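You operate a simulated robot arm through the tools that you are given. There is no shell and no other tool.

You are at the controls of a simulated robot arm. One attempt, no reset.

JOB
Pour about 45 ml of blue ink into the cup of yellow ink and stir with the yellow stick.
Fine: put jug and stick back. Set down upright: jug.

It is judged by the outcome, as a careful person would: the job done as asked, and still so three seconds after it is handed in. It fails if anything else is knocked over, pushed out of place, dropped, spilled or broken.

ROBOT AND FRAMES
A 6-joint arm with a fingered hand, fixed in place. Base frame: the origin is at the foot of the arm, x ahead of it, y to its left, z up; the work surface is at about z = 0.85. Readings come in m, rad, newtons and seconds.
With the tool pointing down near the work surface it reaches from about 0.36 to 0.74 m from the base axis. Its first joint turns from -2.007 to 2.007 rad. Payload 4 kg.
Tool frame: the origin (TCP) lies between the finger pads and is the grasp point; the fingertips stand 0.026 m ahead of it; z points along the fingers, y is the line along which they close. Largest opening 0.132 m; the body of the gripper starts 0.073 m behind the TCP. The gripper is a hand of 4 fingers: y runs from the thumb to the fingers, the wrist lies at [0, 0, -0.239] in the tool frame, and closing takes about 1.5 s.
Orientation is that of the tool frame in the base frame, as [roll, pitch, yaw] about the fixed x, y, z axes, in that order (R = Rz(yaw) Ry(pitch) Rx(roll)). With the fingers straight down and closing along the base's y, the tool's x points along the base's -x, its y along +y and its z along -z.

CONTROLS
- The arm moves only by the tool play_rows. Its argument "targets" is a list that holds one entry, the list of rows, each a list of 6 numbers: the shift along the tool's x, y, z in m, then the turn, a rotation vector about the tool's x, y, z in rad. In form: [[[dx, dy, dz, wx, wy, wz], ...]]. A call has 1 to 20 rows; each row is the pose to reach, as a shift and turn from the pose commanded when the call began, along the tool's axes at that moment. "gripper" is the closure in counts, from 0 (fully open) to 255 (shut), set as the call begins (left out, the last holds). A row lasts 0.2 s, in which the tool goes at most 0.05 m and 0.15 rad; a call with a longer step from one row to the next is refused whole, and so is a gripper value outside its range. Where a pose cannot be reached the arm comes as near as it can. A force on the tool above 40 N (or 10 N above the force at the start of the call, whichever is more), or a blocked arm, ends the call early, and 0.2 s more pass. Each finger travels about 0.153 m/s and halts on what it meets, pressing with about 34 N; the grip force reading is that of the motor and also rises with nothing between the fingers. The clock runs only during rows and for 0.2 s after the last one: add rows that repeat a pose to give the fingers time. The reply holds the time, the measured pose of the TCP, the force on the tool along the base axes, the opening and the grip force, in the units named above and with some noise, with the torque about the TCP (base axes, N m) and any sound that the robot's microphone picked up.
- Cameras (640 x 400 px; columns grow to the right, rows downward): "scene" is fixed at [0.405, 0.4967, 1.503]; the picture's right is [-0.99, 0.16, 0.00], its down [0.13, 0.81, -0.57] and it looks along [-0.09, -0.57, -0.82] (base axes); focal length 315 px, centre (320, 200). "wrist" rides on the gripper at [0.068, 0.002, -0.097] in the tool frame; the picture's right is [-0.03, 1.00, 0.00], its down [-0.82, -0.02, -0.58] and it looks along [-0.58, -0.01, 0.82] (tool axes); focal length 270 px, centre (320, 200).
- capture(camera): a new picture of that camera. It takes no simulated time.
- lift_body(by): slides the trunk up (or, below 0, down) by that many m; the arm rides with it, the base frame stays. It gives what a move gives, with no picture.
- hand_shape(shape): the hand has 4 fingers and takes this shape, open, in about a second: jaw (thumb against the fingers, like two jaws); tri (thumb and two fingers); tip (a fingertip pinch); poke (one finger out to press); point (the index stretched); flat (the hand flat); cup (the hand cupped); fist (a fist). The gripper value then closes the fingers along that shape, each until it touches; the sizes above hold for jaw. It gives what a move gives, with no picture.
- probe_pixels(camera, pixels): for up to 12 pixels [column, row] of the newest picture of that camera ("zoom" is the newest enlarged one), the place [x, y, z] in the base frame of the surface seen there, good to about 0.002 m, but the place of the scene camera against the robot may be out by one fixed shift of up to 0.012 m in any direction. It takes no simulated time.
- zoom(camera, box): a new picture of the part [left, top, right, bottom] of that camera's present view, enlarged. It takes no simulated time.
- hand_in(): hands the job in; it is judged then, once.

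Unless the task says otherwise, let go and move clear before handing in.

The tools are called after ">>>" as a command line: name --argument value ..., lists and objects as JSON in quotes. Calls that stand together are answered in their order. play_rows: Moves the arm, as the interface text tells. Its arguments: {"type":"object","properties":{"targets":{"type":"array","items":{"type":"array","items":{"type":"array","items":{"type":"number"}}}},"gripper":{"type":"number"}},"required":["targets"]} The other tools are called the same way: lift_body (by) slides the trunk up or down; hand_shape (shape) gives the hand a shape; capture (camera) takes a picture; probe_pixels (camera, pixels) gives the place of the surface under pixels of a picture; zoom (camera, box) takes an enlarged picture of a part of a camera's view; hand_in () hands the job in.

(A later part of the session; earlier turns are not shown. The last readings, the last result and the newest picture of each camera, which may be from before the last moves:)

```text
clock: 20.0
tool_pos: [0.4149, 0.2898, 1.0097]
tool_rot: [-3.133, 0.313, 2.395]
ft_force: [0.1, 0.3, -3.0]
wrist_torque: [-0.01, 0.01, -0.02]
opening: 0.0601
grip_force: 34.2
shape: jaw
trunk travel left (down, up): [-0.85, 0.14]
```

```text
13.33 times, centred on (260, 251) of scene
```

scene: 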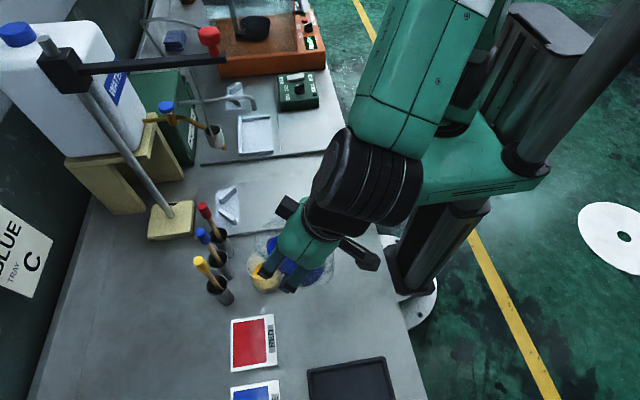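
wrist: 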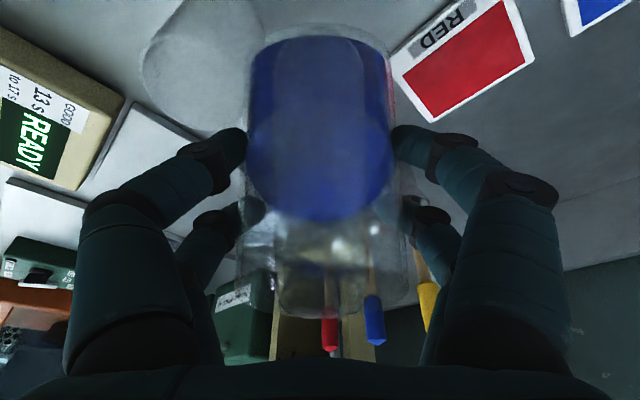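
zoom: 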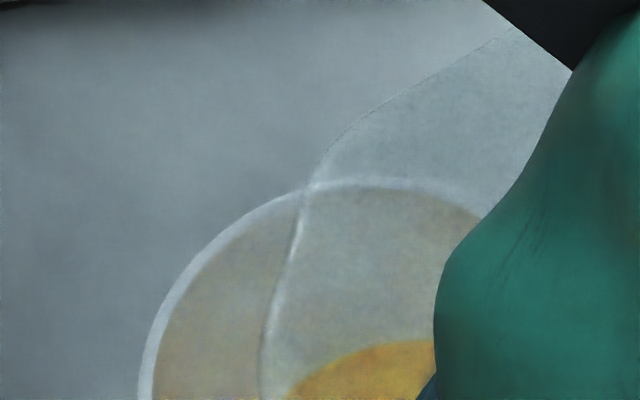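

The observed rim outline matches my model: left extreme at (255,261), lip kink at (259.6,250). That puts the lip about 7 mm short of the cup's centre, as intended. I'll lower the final 2.6 cm to put the lip about 4 cm above the cup rim.

>>> play_rows --targets '[[[0.002, 0, 0.0062, 0, 0, 0], [0.005, 0, 0.0155, 0, 0, 0], [0.0074, 0, 0.0228, 0, 0, 0], [0.008, 0, 0.0247, 0, 0, 0], [0.008, 0, 0.0247, 0, 0, 0], [0.008, 0, 0.0247, 0, 0, 0]]]'

>>> capture --camera "scene"

>>> zoom --camera "scene" --box '[220, 225, 348, 305]'

>>> capture --camera "wrist"

```text
clock: 21.4
tool_pos: [0.4156, 0.2888, 0.9851]
tool_rot: [-3.132, 0.314, 2.393]
ft_force: [-0.5, 0.2, -2.1]
wrist_torque: [0.01, -0.02, 0.01]
opening: 0.0605
grip_force: 33.7
shape: jaw
trunk travel left (down, up): [-0.85, 0.14]
```

```text
taken
```

scene: 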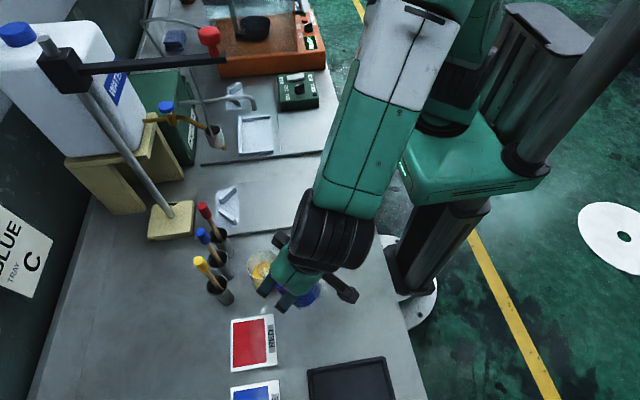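

```text
5.00 times, centred on (284, 265) of scene
```

zoom: 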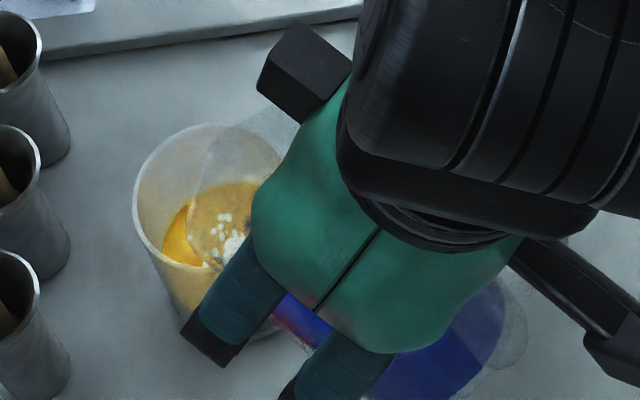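

```text
taken
```

wrist: 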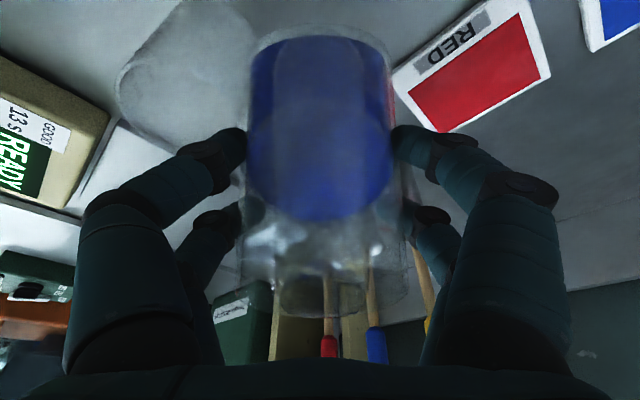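

The lip is over the cup and the yellow ink is visible at zoom (180,230), so I can track the level from there. I'll start tilting in small steps with the lip held in place, first to 46°.

>>> play_rows --targets '[[[-0.0005, 0, -0.001, 0, 0.0175, 0], [-0.0011, 0, -0.002, 0, 0.035, 0], [-0.0016, 0, -0.0031, 0, 0.0524, 0], [-0.0022, 0, -0.0041, 0, 0.0698, 0], [-0.0022, 0, -0.0041, 0, 0.0698, 0], [-0.0022, 0, -0.0041, 0, 0.0698, 0], [-0.0022, 0, -0.0041, 0, 0.0698, 0]]]'

>>> zoom --camera "scene" --box '[220, 225, 348, 305]'

>>> probe_pixels --camera "zoom" --pixels '[[180, 225], [175, 240], [185, 245], [170, 235], [190, 255], [178, 250]]'

>>> capture --camera "wrist"

```text
clock: 23.0
tool_pos: [0.4167, 0.2893, 0.9882]
tool_rot: [-3.134, 0.243, 2.392]
ft_force: [-0.3, 0.4, -2.3]
wrist_torque: [-0.01, 0.01, -0.01]
opening: 0.0602
grip_force: 34.7
shape: jaw
trunk travel left (down, up): [-0.85, 0.14]
```

```text
5.00 times, centred on (284, 265) of scene
```

zoom: 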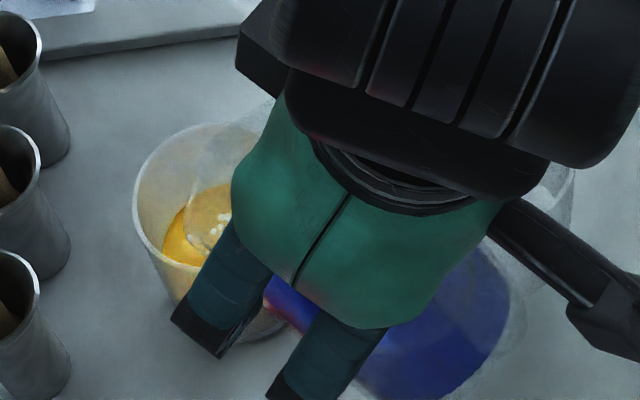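

```text
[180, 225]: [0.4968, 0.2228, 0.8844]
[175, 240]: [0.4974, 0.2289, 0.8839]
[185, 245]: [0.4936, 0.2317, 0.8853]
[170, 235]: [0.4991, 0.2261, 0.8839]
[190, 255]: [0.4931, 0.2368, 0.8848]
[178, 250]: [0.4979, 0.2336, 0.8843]
```

```text
taken
```

wrist: 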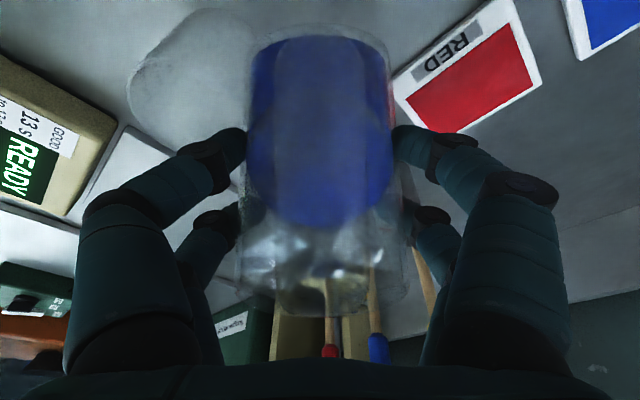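

No flow yet at 46°: six ink probes average z 0.8844 (scene frame), which is my baseline, and 45 ml should raise it about 17 mm to 0.9015. I'll tilt on to 48°.

>>> play_rows --targets '[[[-0.0003, 0, -0.0005, 0, 0.0087, 0], [-0.0005, 0, -0.001, 0, 0.0175, 0], [-0.0008, 0, -0.0016, 0, 0.0262, 0], [-0.001, 0, -0.0021, 0, 0.0349, 0], [-0.001, 0, -0.0021, 0, 0.0349, 0], [-0.001, 0, -0.0021, 0, 0.0349, 0], [-0.001, 0, -0.0021, 0, 0.0349, 0]]]'

>>> zoom --camera "scene" --box '[220, 225, 348, 305]'

>>> probe_pixels --camera "zoom" --pixels '[[180, 225], [175, 240], [185, 245], [170, 235], [190, 255], [178, 250]]'

>>> capture --camera "wrist"

```text
clock: 24.6
tool_pos: [0.4162, 0.2874, 0.9916]
tool_rot: [-3.135, 0.209, 2.393]
ft_force: [0.1, 0.2, -3.7]
wrist_torque: [0.01, -0.05, 0.0]
opening: 0.0603
grip_force: 33.9
shape: jaw
trunk travel left (down, up): [-0.85, 0.14]
```

```text
5.00 times, centred on (284, 265) of scene
```

zoom: 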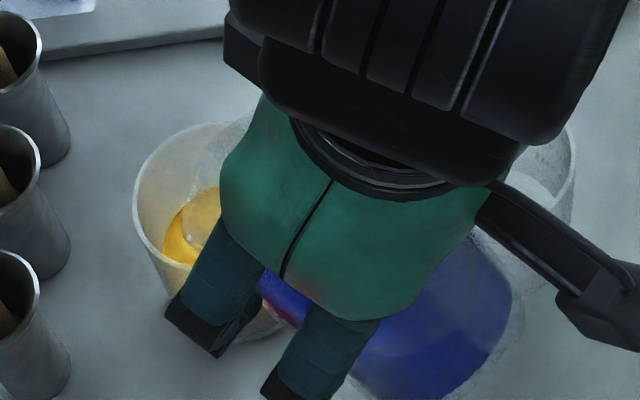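

```text
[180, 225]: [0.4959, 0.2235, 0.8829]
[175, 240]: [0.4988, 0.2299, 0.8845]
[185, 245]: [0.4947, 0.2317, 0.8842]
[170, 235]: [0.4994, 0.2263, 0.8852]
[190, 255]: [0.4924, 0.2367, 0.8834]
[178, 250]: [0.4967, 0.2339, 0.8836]
```

```text
taken
```

wrist: 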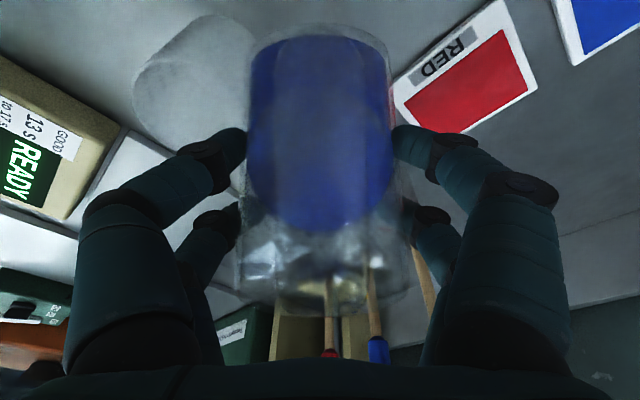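

There's still no flow at 48° (level 0.884), and in the wrist view the ink edge at row 232 hasn't reached the lip near row 249. I'll go to 50° the same way.

>>> play_rows --targets '[[[-0.0003, 0, -0.0005, 0, 0.0087, 0], [-0.0006, 0, -0.001, 0, 0.0175, 0], [-0.0009, 0, -0.0016, 0, 0.0262, 0], [-0.0011, 0, -0.0021, 0, 0.0349, 0], [-0.0011, 0, -0.0021, 0, 0.0349, 0], [-0.0011, 0, -0.0021, 0, 0.0349, 0], [-0.0011, 0, -0.0021, 0, 0.0349, 0]]]'

>>> zoom --camera "scene" --box '[220, 225, 348, 305]'

>>> probe_pixels --camera "zoom" --pixels '[[180, 225], [175, 240], [185, 245], [170, 235], [190, 250], [178, 250]]'

>>> capture --camera "wrist"

```text
clock: 26.2
tool_pos: [0.4171, 0.29, 0.993]
tool_rot: [-3.136, 0.173, 2.392]
ft_force: [0.1, 0.9, -3.6]
wrist_torque: [-0.06, -0.01, 0.02]
opening: 0.0602
grip_force: 33.8
shape: jaw
trunk travel left (down, up): [-0.85, 0.14]
```

```text
5.00 times, centred on (284, 265) of scene
```

zoom: 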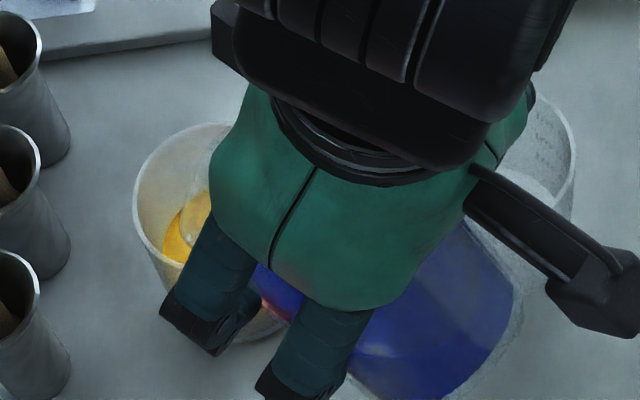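

```text
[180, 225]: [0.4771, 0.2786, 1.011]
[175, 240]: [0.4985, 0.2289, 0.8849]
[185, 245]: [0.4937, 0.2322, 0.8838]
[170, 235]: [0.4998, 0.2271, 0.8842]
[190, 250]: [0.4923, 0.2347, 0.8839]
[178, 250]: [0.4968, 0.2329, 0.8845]
```

```text
taken
```

wrist: 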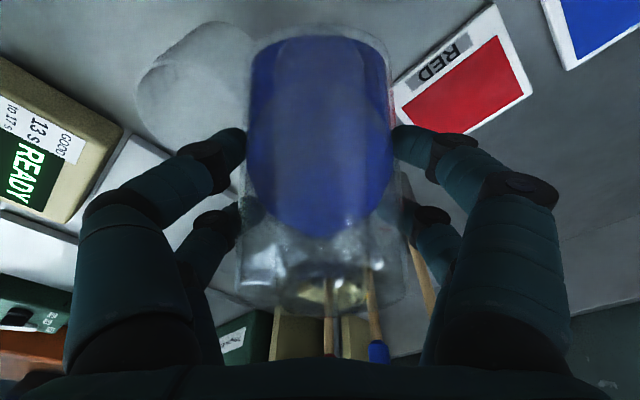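

There's still no flow at 50° (level 0.8843); the ink edge has crept to row ~238. I'll continue to 52°.

>>> play_rows --targets '[[[-0.0003, 0, -0.0005, 0, 0.0087, 0], [-0.0006, 0, -0.001, 0, 0.0175, 0], [-0.0009, 0, -0.0015, 0, 0.0262, 0], [-0.0011, 0, -0.002, 0, 0.0349, 0], [-0.0011, 0, -0.002, 0, 0.0349, 0], [-0.0011, 0, -0.002, 0, 0.0349, 0], [-0.0011, 0, -0.002, 0, 0.0349, 0]]]'

>>> zoom --camera "scene" --box '[220, 225, 348, 305]'

>>> probe_pixels --camera "zoom" --pixels '[[172, 228], [175, 240], [185, 245], [170, 235], [190, 250], [178, 250]]'

>>> capture --camera "wrist"

```text
clock: 27.8
tool_pos: [0.4171, 0.2874, 0.9957]
tool_rot: [-3.136, 0.137, 2.394]
ft_force: [0.2, 0.0, -2.8]
wrist_torque: [-0.03, -0.04, -0.01]
opening: 0.0603
grip_force: 34.4
shape: jaw
trunk travel left (down, up): [-0.85, 0.14]
```

```text
5.00 times, centred on (284, 265) of scene
```

zoom: 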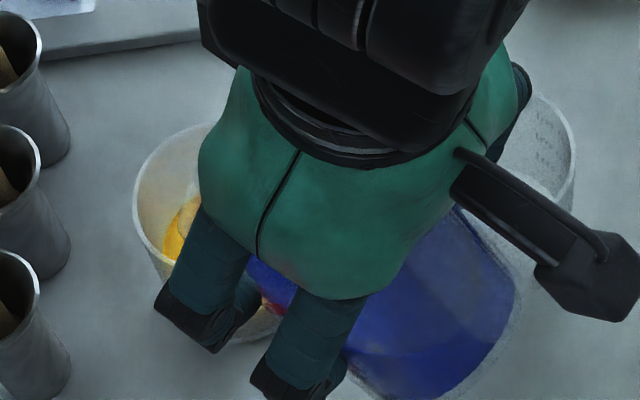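

```text
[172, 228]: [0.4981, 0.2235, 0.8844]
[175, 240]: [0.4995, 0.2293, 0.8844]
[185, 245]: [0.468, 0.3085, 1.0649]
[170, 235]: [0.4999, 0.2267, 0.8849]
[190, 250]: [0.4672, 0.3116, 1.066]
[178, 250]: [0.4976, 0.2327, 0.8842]
```

```text
taken
```

wrist: 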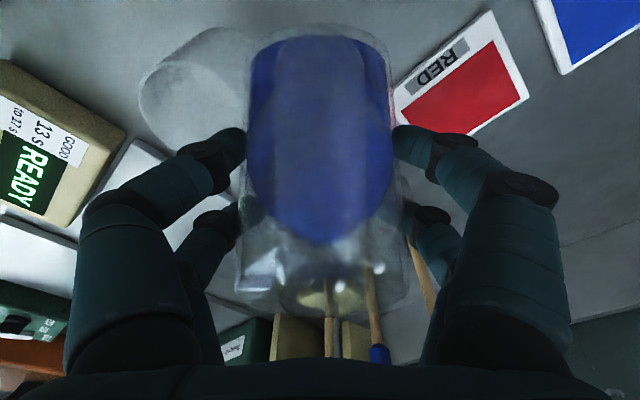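

The ink now forms a point at row ~245 in the wrist view, so it's entering the spout and about to pour. I'll use 1° steps from here.

>>> play_rows --targets '[[[-0.0002, 0, -0.0005, 0, 0.0087, 0], [-0.0005, 0, -0.001, 0, 0.0175, 0], [-0.0005, 0, -0.001, 0, 0.0175, 0], [-0.0005, 0, -0.001, 0, 0.0175, 0], [-0.0005, 0, -0.001, 0, 0.0175, 0]]]'

>>> zoom --camera "scene" --box '[220, 225, 348, 305]'

>>> probe_pixels --camera "zoom" --pixels '[[172, 228], [175, 240], [168, 242], [170, 235], [172, 250], [178, 232]]'

>>> capture --camera "wrist"

```text
clock: 29.0
tool_pos: [0.4177, 0.2878, 0.9961]
tool_rot: [-3.135, 0.12, 2.395]
ft_force: [-0.1, 0.1, -2.7]
wrist_torque: [-0.02, -0.05, -0.01]
opening: 0.0601
grip_force: 34.3
shape: jaw
trunk travel left (down, up): [-0.85, 0.14]
```

```text
5.00 times, centred on (284, 265) of scene
```

zoom: 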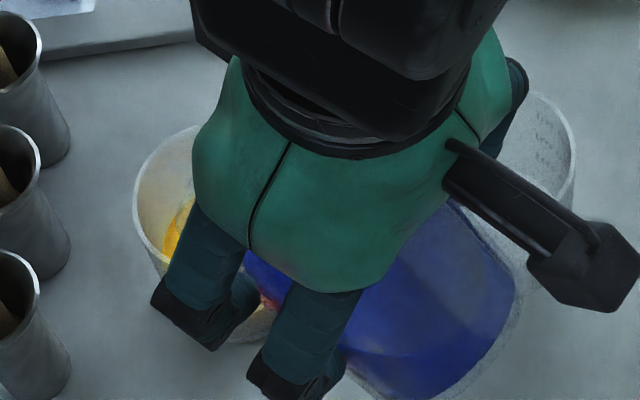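

```text
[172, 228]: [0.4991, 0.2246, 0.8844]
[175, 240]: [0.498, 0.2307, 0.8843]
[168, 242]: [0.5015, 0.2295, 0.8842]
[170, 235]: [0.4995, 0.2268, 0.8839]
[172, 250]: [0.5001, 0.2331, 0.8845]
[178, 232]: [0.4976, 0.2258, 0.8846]
```

```text
taken
```

wrist: 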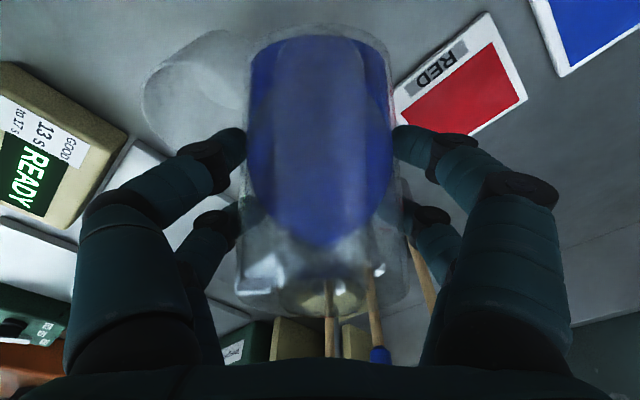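

No flow at 53°, level still 0.8843. Another 1° step to 54°.

>>> play_rows --targets '[[[-0.0002, 0, -0.0005, 0, 0.0087, 0], [-0.0005, 0, -0.001, 0, 0.0175, 0], [-0.0005, 0, -0.001, 0, 0.0175, 0], [-0.0005, 0, -0.001, 0, 0.0175, 0], [-0.0005, 0, -0.001, 0, 0.0175, 0]]]'

>>> zoom --camera "scene" --box '[220, 225, 348, 305]'

>>> probe_pixels --camera "zoom" --pixels '[[172, 228], [175, 240], [168, 242], [170, 235], [170, 248], [165, 250]]'

>>> capture --camera "wrist"

```text
clock: 30.2
tool_pos: [0.418, 0.2882, 0.997]
tool_rot: [-3.134, 0.104, 2.392]
ft_force: [-0.2, -0.2, -3.3]
wrist_torque: [0.0, -0.04, 0.0]
opening: 0.0604
grip_force: 33.8
shape: jaw
trunk travel left (down, up): [-0.85, 0.14]
```

```text
5.00 times, centred on (284, 265) of scene
```

zoom: 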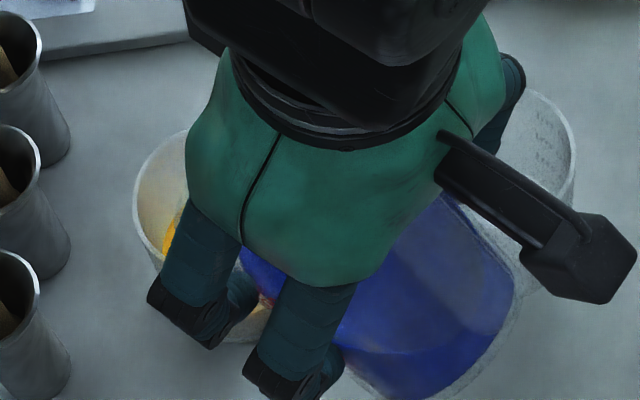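

```text
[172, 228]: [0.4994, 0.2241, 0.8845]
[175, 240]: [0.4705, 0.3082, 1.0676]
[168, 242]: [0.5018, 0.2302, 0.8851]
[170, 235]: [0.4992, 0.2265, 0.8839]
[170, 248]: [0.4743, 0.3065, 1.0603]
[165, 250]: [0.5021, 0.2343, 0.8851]
```

```text
taken
```

wrist: 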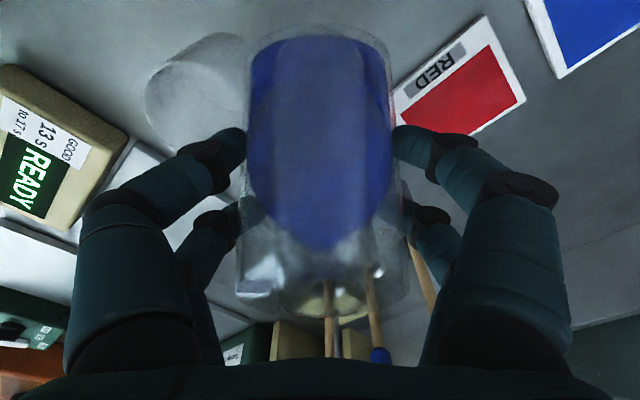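

There's still no flow at 54°, and the hand is now covering my view of the cup. The fingers are now well above the glass rim, so I'll swing the heading back to -30° about the lip to reopen the scene view without changing the tilt.

>>> play_rows --targets '[[[-0.0001, -0.0014, 0, -0.0023, 0, -0.0222], [-0.0004, -0.0042, 0, -0.007, 0, -0.0667], [-0.0008, -0.0077, 0.0001, -0.0128, 0, -0.1222], [-0.0012, -0.0112, 0.0002, -0.0186, 0, -0.1778], [-0.0014, -0.0133, 0.0002, -0.022, 0, -0.2111], [-0.0015, -0.014, 0.0002, -0.0232, 0, -0.2222], [-0.0015, -0.014, 0.0002, -0.0232, 0, -0.2222]]]'

>>> zoom --camera "scene" --box '[220, 225, 348, 305]'

>>> capture --camera "wrist"

```text
clock: 31.8
tool_pos: [0.4104, 0.2764, 0.9983]
tool_rot: [-3.134, 0.101, 2.614]
ft_force: [1.3, 0.1, -3.3]
wrist_torque: [0.0, -0.02, 0.0]
opening: 0.0602
grip_force: 34.3
shape: jaw
trunk travel left (down, up): [-0.85, 0.14]
```

```text
5.00 times, centred on (284, 265) of scene
```

zoom: 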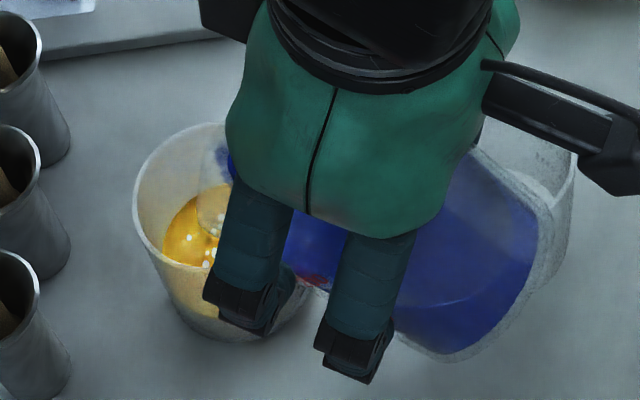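

```text
taken
```

wrist: 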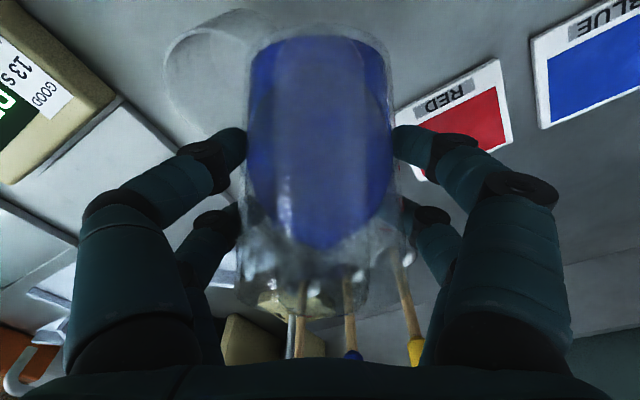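

The view is open again: the yellow surface shows at zoom (185,235), and blue ink has reached the spout near (222,155). I'll tilt 1° more, to 55°.

>>> play_rows --targets '[[[-0.0002, 0, -0.0005, 0, 0.0087, 0], [-0.0005, 0, -0.001, 0, 0.0175, 0], [-0.0005, 0, -0.001, 0, 0.0175, 0], [-0.0005, 0, -0.001, 0, 0.0175, 0], [-0.0005, 0, -0.001, 0, 0.0175, 0]]]'

>>> zoom --camera "scene" --box '[220, 225, 348, 305]'

>>> probe_pixels --camera "zoom" --pixels '[[172, 228], [175, 240], [185, 245], [185, 225], [190, 255], [180, 250]]'

```text
clock: 33.0
tool_pos: [0.4098, 0.2761, 0.9996]
tool_rot: [-3.136, 0.084, 2.616]
ft_force: [0.1, -0.8, -3.0]
wrist_torque: [-0.03, -0.04, -0.02]
opening: 0.0604
grip_force: 34.0
shape: jaw
trunk travel left (down, up): [-0.85, 0.14]
```

```text
5.00 times, centred on (284, 265) of scene
```

zoom: 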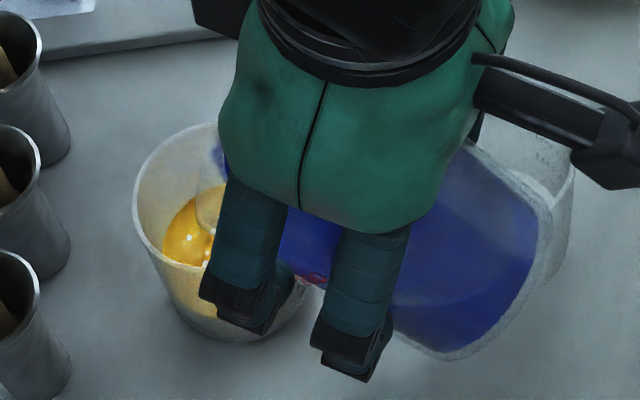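

```text
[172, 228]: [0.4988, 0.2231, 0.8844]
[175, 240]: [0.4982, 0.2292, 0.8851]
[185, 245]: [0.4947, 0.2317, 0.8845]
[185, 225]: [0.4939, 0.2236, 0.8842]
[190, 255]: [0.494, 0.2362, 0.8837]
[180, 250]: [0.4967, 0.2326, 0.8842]
```

Level is unchanged at 0.8844 at 55°, with the blue tip just at the lip. Next is 56°.

>>> play_rows --targets '[[[-0.0002, 0, -0.0005, 0, 0.0087, 0], [-0.0005, 0, -0.001, 0, 0.0175, 0], [-0.0005, 0, -0.001, 0, 0.0175, 0], [-0.0005, 0, -0.001, 0, 0.0175, 0], [-0.0005, 0, -0.001, 0, 0.0175, 0]]]'

>>> zoom --camera "scene" --box '[220, 225, 348, 305]'

>>> probe_pixels --camera "zoom" --pixels '[[172, 228], [175, 240], [185, 245], [185, 225], [190, 255], [180, 250]]'

>>> capture --camera "wrist"

```text
clock: 34.2
tool_pos: [0.4103, 0.2757, 0.9992]
tool_rot: [-3.135, 0.064, 2.614]
ft_force: [0.6, -0.3, -3.5]
wrist_torque: [-0.03, -0.05, -0.01]
opening: 0.0602
grip_force: 34.2
shape: jaw
trunk travel left (down, up): [-0.85, 0.14]
```

```text
5.00 times, centred on (284, 265) of scene
```

zoom: 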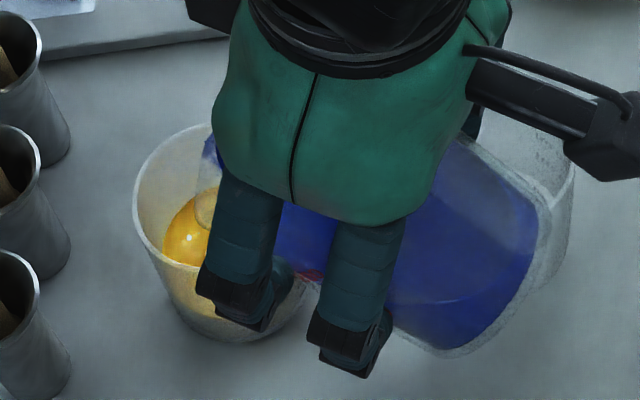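

```text
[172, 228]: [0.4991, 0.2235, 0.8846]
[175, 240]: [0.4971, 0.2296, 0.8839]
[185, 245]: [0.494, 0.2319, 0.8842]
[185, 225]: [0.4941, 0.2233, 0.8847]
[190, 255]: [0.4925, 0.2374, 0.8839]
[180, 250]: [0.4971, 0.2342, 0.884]
```

```text
taken
```

wrist: 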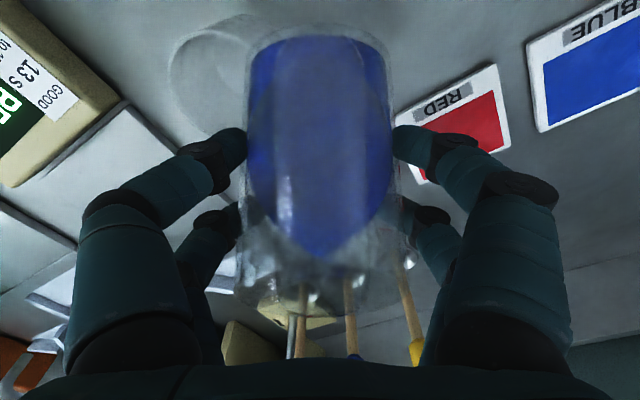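

The blue is right up at the spout now: wrist tip at row 260, scene zoom (205,150). I'll zoom in on the lip to see how close it is before the next step.

>>> zoom --camera "scene" --box '[244, 240, 276, 270]'

>>> zoom --camera "wrist" --box '[240, 200, 400, 330]'

```text
13.33 times, centred on (260, 255) of scene
```

zoom: 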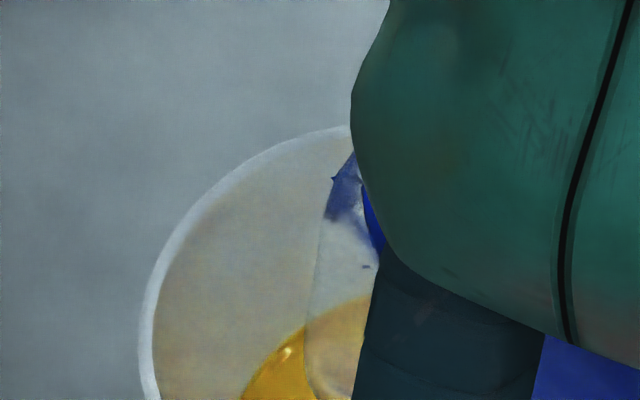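

```text
3.08 times, centred on (320, 265) of wrist
```

zoom: 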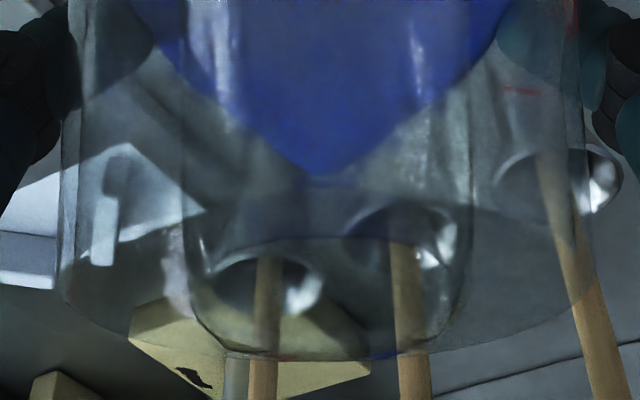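

The tip of the spout shows at scene (260.9,253.4), which puts it only about 3 mm short of the cup centre. I'll ease back 6 mm so a forward stream still lands inside, then tilt to 57°.

>>> play_rows --targets '[[[0.001, 0, -0.0001, 0, 0, 0], [0.003, 0, -0.0002, 0, 0, 0], [0.005, 0, -0.0003, 0, 0, 0], [0.006, 0, -0.0004, 0, 0, 0], [0.006, 0, -0.0004, 0, 0, 0], [0.0058, 0, -0.0009, 0, 0.0087, 0], [0.0055, 0, -0.0014, 0, 0.0175, 0], [0.0055, 0, -0.0014, 0, 0.0175, 0], [0.0055, 0, -0.0014, 0, 0.0175, 0]]]'

>>> zoom --camera "scene" --box '[220, 225, 348, 305]'

>>> probe_pixels --camera "zoom" --pixels '[[172, 228], [175, 240], [185, 245], [185, 225], [190, 255], [180, 250]]'

>>> zoom --camera "wrist" --box '[240, 200, 400, 330]'

```text
clock: 36.2
tool_pos: [0.4048, 0.2781, 1.0004]
tool_rot: [-3.135, 0.049, 2.615]
ft_force: [1.3, -0.2, -2.6]
wrist_torque: [0.02, -0.05, -0.01]
opening: 0.0599
grip_force: 34.4
shape: jaw
trunk travel left (down, up): [-0.85, 0.14]
```

```text
5.00 times, centred on (284, 265) of scene
```

zoom: 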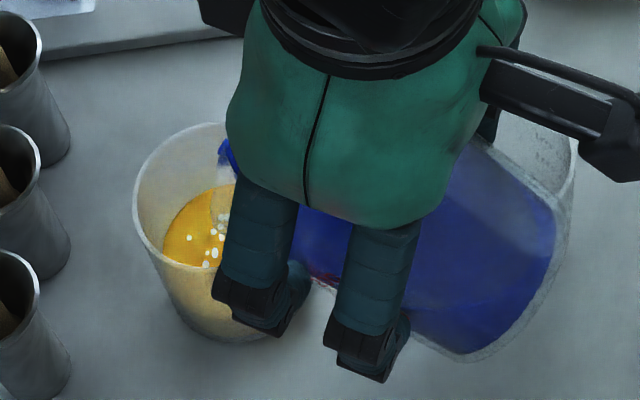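

```text
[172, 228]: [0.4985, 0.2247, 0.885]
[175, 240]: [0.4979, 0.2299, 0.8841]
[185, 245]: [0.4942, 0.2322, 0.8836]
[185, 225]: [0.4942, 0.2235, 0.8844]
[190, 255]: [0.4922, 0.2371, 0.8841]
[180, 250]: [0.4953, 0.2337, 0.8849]
```

```text
3.08 times, centred on (320, 265) of wrist
```

zoom: 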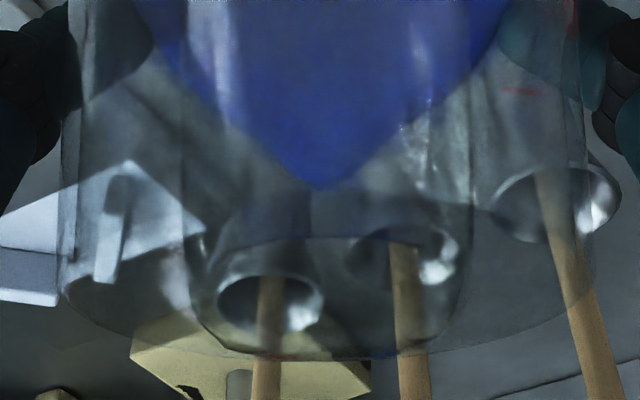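

The blue has reached the very tip of the spout at zoom (222,148) and nothing has poured (0.8843). One more small step to 58°.

>>> play_rows --targets '[[[-0.0002, 0, -0.0005, 0, 0.0087, 0], [-0.0004, 0, -0.001, 0, 0.0175, 0], [-0.0004, 0, -0.001, 0, 0.0175, 0], [-0.0004, 0, -0.001, 0, 0.0175, 0]]]'

>>> zoom --camera "scene" --box '[220, 225, 348, 305]'

>>> probe_pixels --camera "zoom" --pixels '[[172, 228], [175, 240], [185, 245], [185, 225], [190, 255], [180, 250]]'

```text
clock: 37.2
tool_pos: [0.4061, 0.279, 1.0023]
tool_rot: [-3.134, 0.032, 2.613]
ft_force: [-0.5, -1.0, -2.8]
wrist_torque: [-0.02, -0.04, 0.05]
opening: 0.0601
grip_force: 34.0
shape: jaw
trunk travel left (down, up): [-0.85, 0.14]
```

```text
5.00 times, centred on (284, 265) of scene
```

zoom: 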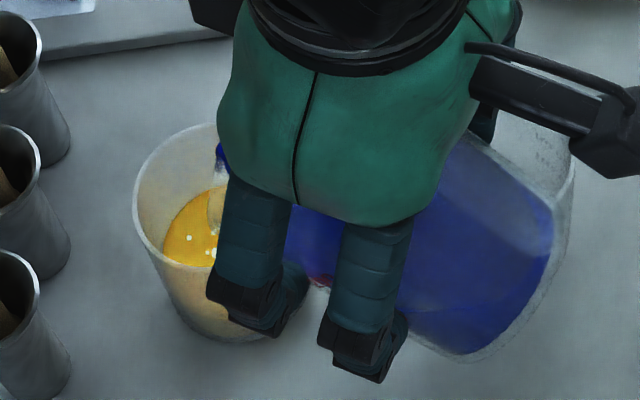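

```text
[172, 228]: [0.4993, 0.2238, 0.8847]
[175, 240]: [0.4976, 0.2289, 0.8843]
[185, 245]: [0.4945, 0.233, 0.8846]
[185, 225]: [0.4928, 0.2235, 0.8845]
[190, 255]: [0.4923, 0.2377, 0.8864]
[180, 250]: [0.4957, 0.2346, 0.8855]
```

The probes now average 0.885, so it may just be starting to pour. I'll zoom on the lip and cup to see any stream before stepping again.

>>> zoom --camera "scene" --box '[244, 244, 284, 296]'

>>> play_rows --targets '[[[0, 0, 0, 0, 0, 0], [0, 0, 0, 0, 0, 0], [0, 0, 0, 0, 0, 0]]]'

>>> zoom --camera "scene" --box '[220, 225, 348, 305]'

>>> probe_pixels --camera "zoom" --pixels '[[172, 228], [175, 240], [185, 245], [185, 225], [190, 255], [180, 250], [195, 240], [200, 255]]'

```text
7.69 times, centred on (264, 270) of scene
```

zoom: 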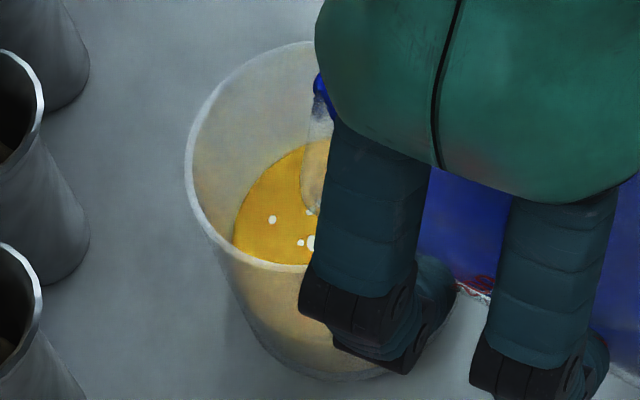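

```text
clock: 38.0
tool_pos: [0.4063, 0.2773, 1.0025]
tool_rot: [-3.134, 0.031, 2.613]
ft_force: [0.1, 1.4, -3.3]
wrist_torque: [0.0, -0.03, -0.01]
opening: 0.0601
grip_force: 33.6
shape: jaw
trunk travel left (down, up): [-0.85, 0.14]
```

```text
5.00 times, centred on (284, 265) of scene
```

zoom: 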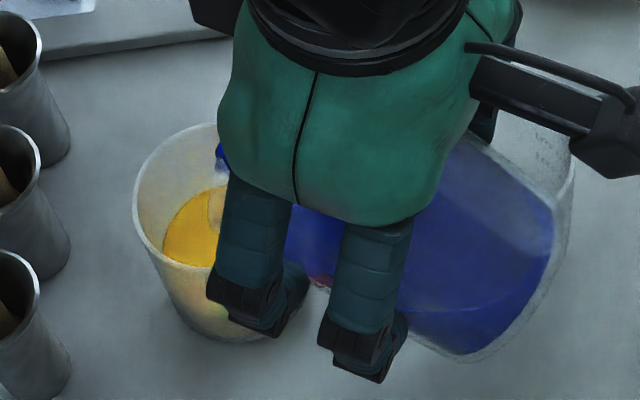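

```text
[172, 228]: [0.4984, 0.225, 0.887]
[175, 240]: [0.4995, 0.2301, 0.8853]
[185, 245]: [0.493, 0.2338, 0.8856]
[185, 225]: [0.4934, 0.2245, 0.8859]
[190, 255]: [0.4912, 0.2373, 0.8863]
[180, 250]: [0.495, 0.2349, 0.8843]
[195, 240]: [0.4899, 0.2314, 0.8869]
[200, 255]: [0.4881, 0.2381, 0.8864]
```

The level is rising (average 0.886) and the glints moved on the surface, so it's pouring slowly into the cup. I'll hold this tilt and watch how the level settles.

>>> play_rows --targets '[[[0, 0, 0, 0, 0, 0], [0, 0, 0, 0, 0, 0], [0, 0, 0, 0, 0, 0], [0, 0, 0, 0, 0, 0], [0, 0, 0, 0, 0, 0], [0, 0, 0, 0, 0, 0], [0, 0, 0, 0, 0, 0]]]'

>>> zoom --camera "scene" --box '[220, 225, 348, 305]'

>>> probe_pixels --camera "zoom" --pixels '[[172, 228], [175, 240], [185, 245], [185, 225], [190, 255], [180, 250], [195, 240], [200, 255]]'

```text
clock: 39.6
tool_pos: [0.4059, 0.2787, 1.0024]
tool_rot: [-3.136, 0.031, 2.616]
ft_force: [0.0, 0.0, -2.8]
wrist_torque: [0.01, -0.05, -0.05]
opening: 0.0603
grip_force: 34.5
shape: jaw
trunk travel left (down, up): [-0.85, 0.14]
```

```text
5.00 times, centred on (284, 265) of scene
```

zoom: 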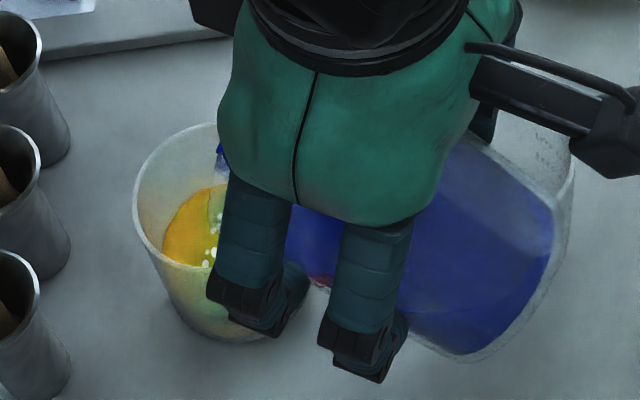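

```text
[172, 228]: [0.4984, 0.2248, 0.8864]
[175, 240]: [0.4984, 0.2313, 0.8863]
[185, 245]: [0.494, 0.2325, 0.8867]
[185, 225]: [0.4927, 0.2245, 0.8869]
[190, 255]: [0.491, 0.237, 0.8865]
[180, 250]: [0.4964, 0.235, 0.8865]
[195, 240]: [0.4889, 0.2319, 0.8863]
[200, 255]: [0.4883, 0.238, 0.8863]
```

It settled at 0.8865, so about 5.5 ml has gone in, with a greenish tint in the cup and nothing on the table. I'll tilt 2° more slowly and hold.

>>> play_rows --targets '[[[-0.0002, 0, -0.0005, 0, 0.0087, 0], [-0.0005, 0, -0.0011, 0, 0.0175, 0], [-0.0007, 0, -0.0016, 0, 0.0262, 0], [-0.001, 0, -0.0022, 0, 0.0349, 0], [-0.001, 0, -0.0022, 0, 0.0349, 0], [-0.001, 0, -0.0022, 0, 0.0349, 0], [-0.001, 0, -0.0022, 0, 0.0349, 0], [-0.001, 0, -0.0022, 0, 0.0349, 0]]]'

>>> zoom --camera "scene" --box '[220, 225, 348, 305]'

>>> probe_pixels --camera "zoom" --pixels '[[172, 228], [175, 240], [185, 245], [185, 225], [190, 255], [180, 250], [195, 240], [195, 225]]'

```text
clock: 41.4
tool_pos: [0.406, 0.2781, 1.0039]
tool_rot: [-3.135, -0.003, 2.615]
ft_force: [0.5, 0.2, -2.8]
wrist_torque: [-0.01, -0.03, -0.03]
opening: 0.0601
grip_force: 33.6
shape: jaw
trunk travel left (down, up): [-0.85, 0.14]
```

```text
5.00 times, centred on (284, 265) of scene
```

zoom: 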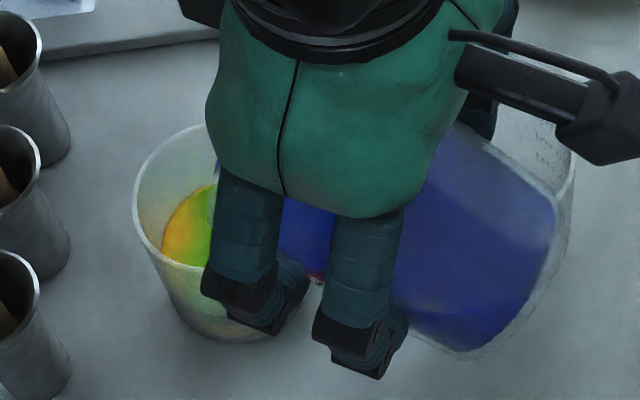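

```text
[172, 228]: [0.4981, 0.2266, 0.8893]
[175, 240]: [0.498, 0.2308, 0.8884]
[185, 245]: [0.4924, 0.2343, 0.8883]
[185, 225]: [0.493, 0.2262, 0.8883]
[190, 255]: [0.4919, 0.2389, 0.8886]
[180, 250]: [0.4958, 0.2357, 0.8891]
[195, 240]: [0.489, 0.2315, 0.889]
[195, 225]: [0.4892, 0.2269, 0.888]
```

It's now at 0.8886, about 11 ml in, with the cup turning green and the stream staying inside. I'll tilt another 2° and hold.

>>> play_rows --targets '[[[-0.0003, 0, -0.0005, 0, 0.0087, 0], [-0.0005, 0, -0.001, 0, 0.0175, 0], [-0.0008, 0, -0.0015, 0, 0.0262, 0], [-0.001, 0, -0.0021, 0, 0.0349, 0], [-0.001, 0, -0.0021, 0, 0.0349, 0], [-0.001, 0, -0.0021, 0, 0.0349, 0], [-0.001, 0, -0.0021, 0, 0.0349, 0], [-0.001, 0, -0.0021, 0, 0.0349, 0], [-0.001, 0, -0.0021, 0, 0.0349, 0]]]'

>>> zoom --camera "scene" --box '[220, 225, 348, 305]'

>>> probe_pixels --camera "zoom" --pixels '[[172, 228], [175, 240], [185, 245], [185, 225], [190, 255], [180, 250], [195, 240], [195, 225]]'

>>> capture --camera "wrist"

```text
clock: 43.4
tool_pos: [0.408, 0.2783, 1.0071]
tool_rot: [-3.134, -0.038, 2.614]
ft_force: [-0.3, 0.1, -2.9]
wrist_torque: [-0.02, -0.04, 0.0]
opening: 0.06
grip_force: 34.6
shape: jaw
trunk travel left (down, up): [-0.85, 0.14]
```

```text
5.00 times, centred on (284, 265) of scene
```

zoom: 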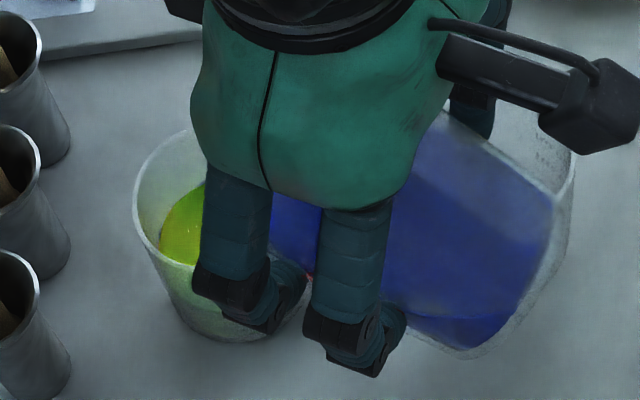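

```text
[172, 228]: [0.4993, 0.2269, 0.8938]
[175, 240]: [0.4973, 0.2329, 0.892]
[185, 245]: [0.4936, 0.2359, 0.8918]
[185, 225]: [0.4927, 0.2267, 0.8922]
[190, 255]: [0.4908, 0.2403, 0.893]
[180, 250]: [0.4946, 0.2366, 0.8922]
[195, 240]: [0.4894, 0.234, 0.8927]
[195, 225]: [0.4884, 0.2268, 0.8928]
```

```text
taken
```

wrist: 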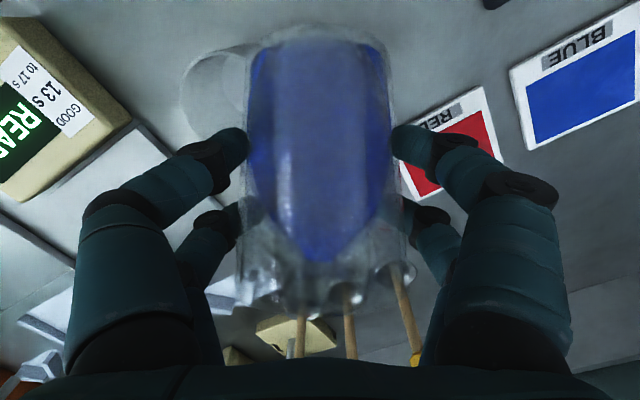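

The level is 0.8926, a rise of 8.1 mm or about 21 ml. I'll hold a moment to see whether it's still flowing before the next step.

>>> play_rows --targets '[[[0, 0, 0, 0, 0, 0], [0, 0, 0, 0, 0, 0], [0, 0, 0, 0, 0, 0], [0, 0, 0, 0, 0, 0], [0, 0, 0, 0, 0, 0], [0, 0, 0, 0, 0, 0]]]'

>>> zoom --camera "scene" --box '[220, 225, 348, 305]'

>>> probe_pixels --camera "zoom" --pixels '[[172, 228], [175, 240], [185, 245], [185, 225], [190, 255], [180, 250], [195, 240], [195, 225]]'

```text
clock: 44.8
tool_pos: [0.4085, 0.2779, 1.0078]
tool_rot: [-3.134, -0.038, 2.614]
ft_force: [-0.7, 0.2, -2.7]
wrist_torque: [-0.05, -0.05, 0.02]
opening: 0.06
grip_force: 34.4
shape: jaw
trunk travel left (down, up): [-0.85, 0.14]
```

```text
5.00 times, centred on (284, 265) of scene
```

zoom: 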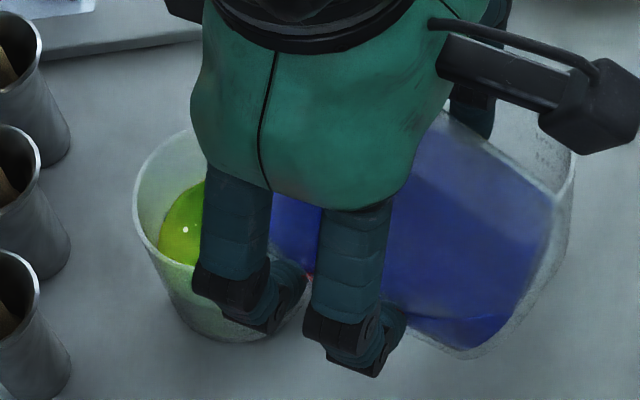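

```text
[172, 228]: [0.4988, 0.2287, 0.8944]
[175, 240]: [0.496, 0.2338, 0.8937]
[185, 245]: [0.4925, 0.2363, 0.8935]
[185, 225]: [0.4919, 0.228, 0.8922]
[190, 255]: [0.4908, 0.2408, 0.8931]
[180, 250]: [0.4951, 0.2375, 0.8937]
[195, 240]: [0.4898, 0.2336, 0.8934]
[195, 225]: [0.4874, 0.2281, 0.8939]
```

It's still trickling: 0.8935, about 24 ml. I'll hold again to see the tail settle.

>>> play_rows --targets '[[[0, 0, 0, 0, 0, 0], [0, 0, 0, 0, 0, 0], [0, 0, 0, 0, 0, 0], [0, 0, 0, 0, 0, 0], [0, 0, 0, 0, 0, 0], [0, 0, 0, 0, 0, 0], [0, 0, 0, 0, 0, 0], [0, 0, 0, 0, 0, 0]]]'

>>> zoom --camera "scene" --box '[220, 225, 348, 305]'

>>> probe_pixels --camera "zoom" --pixels '[[172, 228], [175, 240], [185, 245], [185, 225], [190, 255], [180, 250], [195, 240], [195, 225]]'

```text
clock: 46.6
tool_pos: [0.407, 0.2772, 1.0062]
tool_rot: [-3.136, -0.038, 2.615]
ft_force: [0.1, -0.2, -3.3]
wrist_torque: [-0.05, -0.02, -0.03]
opening: 0.0602
grip_force: 33.9
shape: jaw
trunk travel left (down, up): [-0.85, 0.14]
```

```text
5.00 times, centred on (284, 265) of scene
```

zoom: 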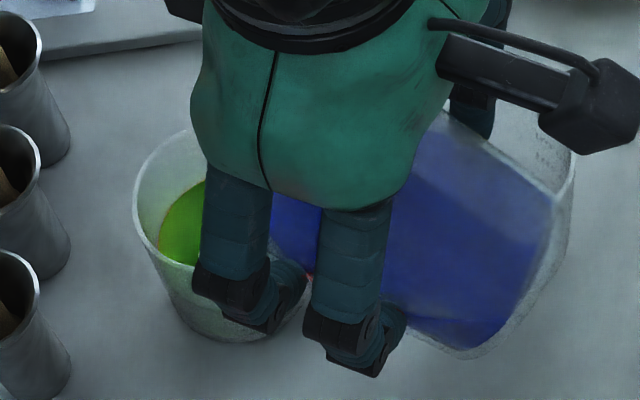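

```text
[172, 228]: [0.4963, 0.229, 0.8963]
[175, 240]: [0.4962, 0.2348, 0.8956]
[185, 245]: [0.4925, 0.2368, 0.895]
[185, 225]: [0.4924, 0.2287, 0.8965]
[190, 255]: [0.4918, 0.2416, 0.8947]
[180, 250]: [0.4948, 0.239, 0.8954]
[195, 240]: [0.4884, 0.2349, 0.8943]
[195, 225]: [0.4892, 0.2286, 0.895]
```

It's still flowing at roughly 2.8 ml/s, now 0.8954 or about 29 ml. I'll keep holding, since this gentle rate gives good control.

>>> play_rows --targets '[[[0, 0, 0, 0, 0, 0], [0, 0, 0, 0, 0, 0], [0, 0, 0, 0, 0, 0], [0, 0, 0, 0, 0, 0], [0, 0, 0, 0, 0, 0], [0, 0, 0, 0, 0, 0], [0, 0, 0, 0, 0, 0], [0, 0, 0, 0, 0, 0]]]'

>>> zoom --camera "scene" --box '[220, 225, 348, 305]'

>>> probe_pixels --camera "zoom" --pixels '[[172, 228], [175, 240], [185, 245], [185, 225], [190, 255], [180, 250], [195, 240], [195, 225]]'

```text
clock: 48.4
tool_pos: [0.408, 0.2772, 1.0069]
tool_rot: [-3.135, -0.039, 2.614]
ft_force: [-1.0, -0.2, -1.9]
wrist_torque: [0.0, -0.04, 0.01]
opening: 0.0603
grip_force: 34.5
shape: jaw
trunk travel left (down, up): [-0.85, 0.14]
```

```text
5.00 times, centred on (284, 265) of scene
```

zoom: 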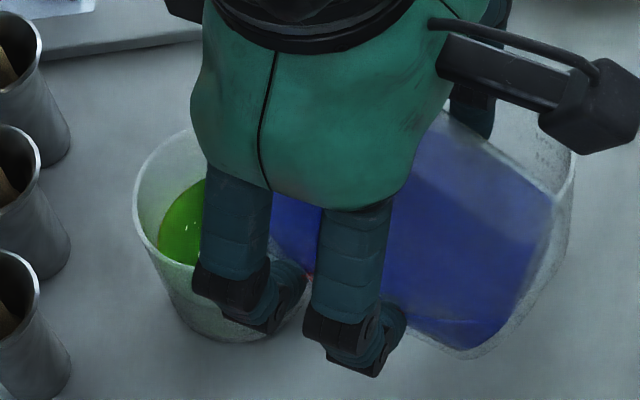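

```text
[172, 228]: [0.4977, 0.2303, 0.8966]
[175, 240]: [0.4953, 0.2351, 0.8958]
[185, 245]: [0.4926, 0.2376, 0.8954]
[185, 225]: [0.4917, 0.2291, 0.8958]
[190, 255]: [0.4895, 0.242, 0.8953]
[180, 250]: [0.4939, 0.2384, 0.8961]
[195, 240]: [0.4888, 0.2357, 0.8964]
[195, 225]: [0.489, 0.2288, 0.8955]
```

The flow has slowed: 0.8959, about 30 ml. I'll tilt 1.5° more and hold for the remaining ~15 ml.

>>> play_rows --targets '[[[-0.0002, 0, -0.0005, 0, 0.0087, 0], [-0.0004, 0, -0.0011, 0, 0.0175, 0], [-0.0006, 0, -0.0016, 0, 0.0262, 0], [-0.0006, 0, -0.0016, 0, 0.0262, 0], [-0.0006, 0, -0.0016, 0, 0.0262, 0], [-0.0006, 0, -0.0016, 0, 0.0262, 0], [-0.0006, 0, -0.0016, 0, 0.0262, 0]]]'

>>> zoom --camera "scene" --box '[220, 225, 348, 305]'

>>> probe_pixels --camera "zoom" --pixels '[[172, 228], [175, 240], [185, 245], [185, 225], [187, 255], [180, 250], [190, 240], [190, 220]]'

```text
clock: 50.0
tool_pos: [0.4089, 0.2772, 1.0088]
tool_rot: [-3.133, -0.064, 2.614]
ft_force: [-0.2, 0.1, -3.5]
wrist_torque: [0.0, -0.03, -0.02]
opening: 0.0599
grip_force: 34.1
shape: jaw
trunk travel left (down, up): [-0.85, 0.14]
```

```text
5.00 times, centred on (284, 265) of scene
```

zoom: 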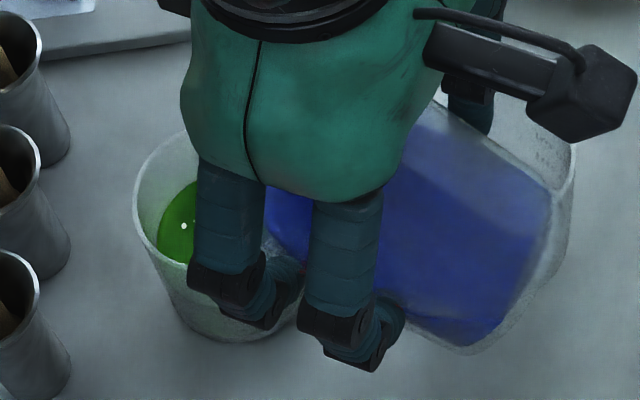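

```text
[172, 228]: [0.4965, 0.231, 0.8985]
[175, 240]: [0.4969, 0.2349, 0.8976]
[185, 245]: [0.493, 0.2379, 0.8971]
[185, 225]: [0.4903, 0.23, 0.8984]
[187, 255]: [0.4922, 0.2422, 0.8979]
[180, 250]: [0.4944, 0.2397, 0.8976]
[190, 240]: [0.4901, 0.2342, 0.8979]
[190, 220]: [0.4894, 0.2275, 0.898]
```

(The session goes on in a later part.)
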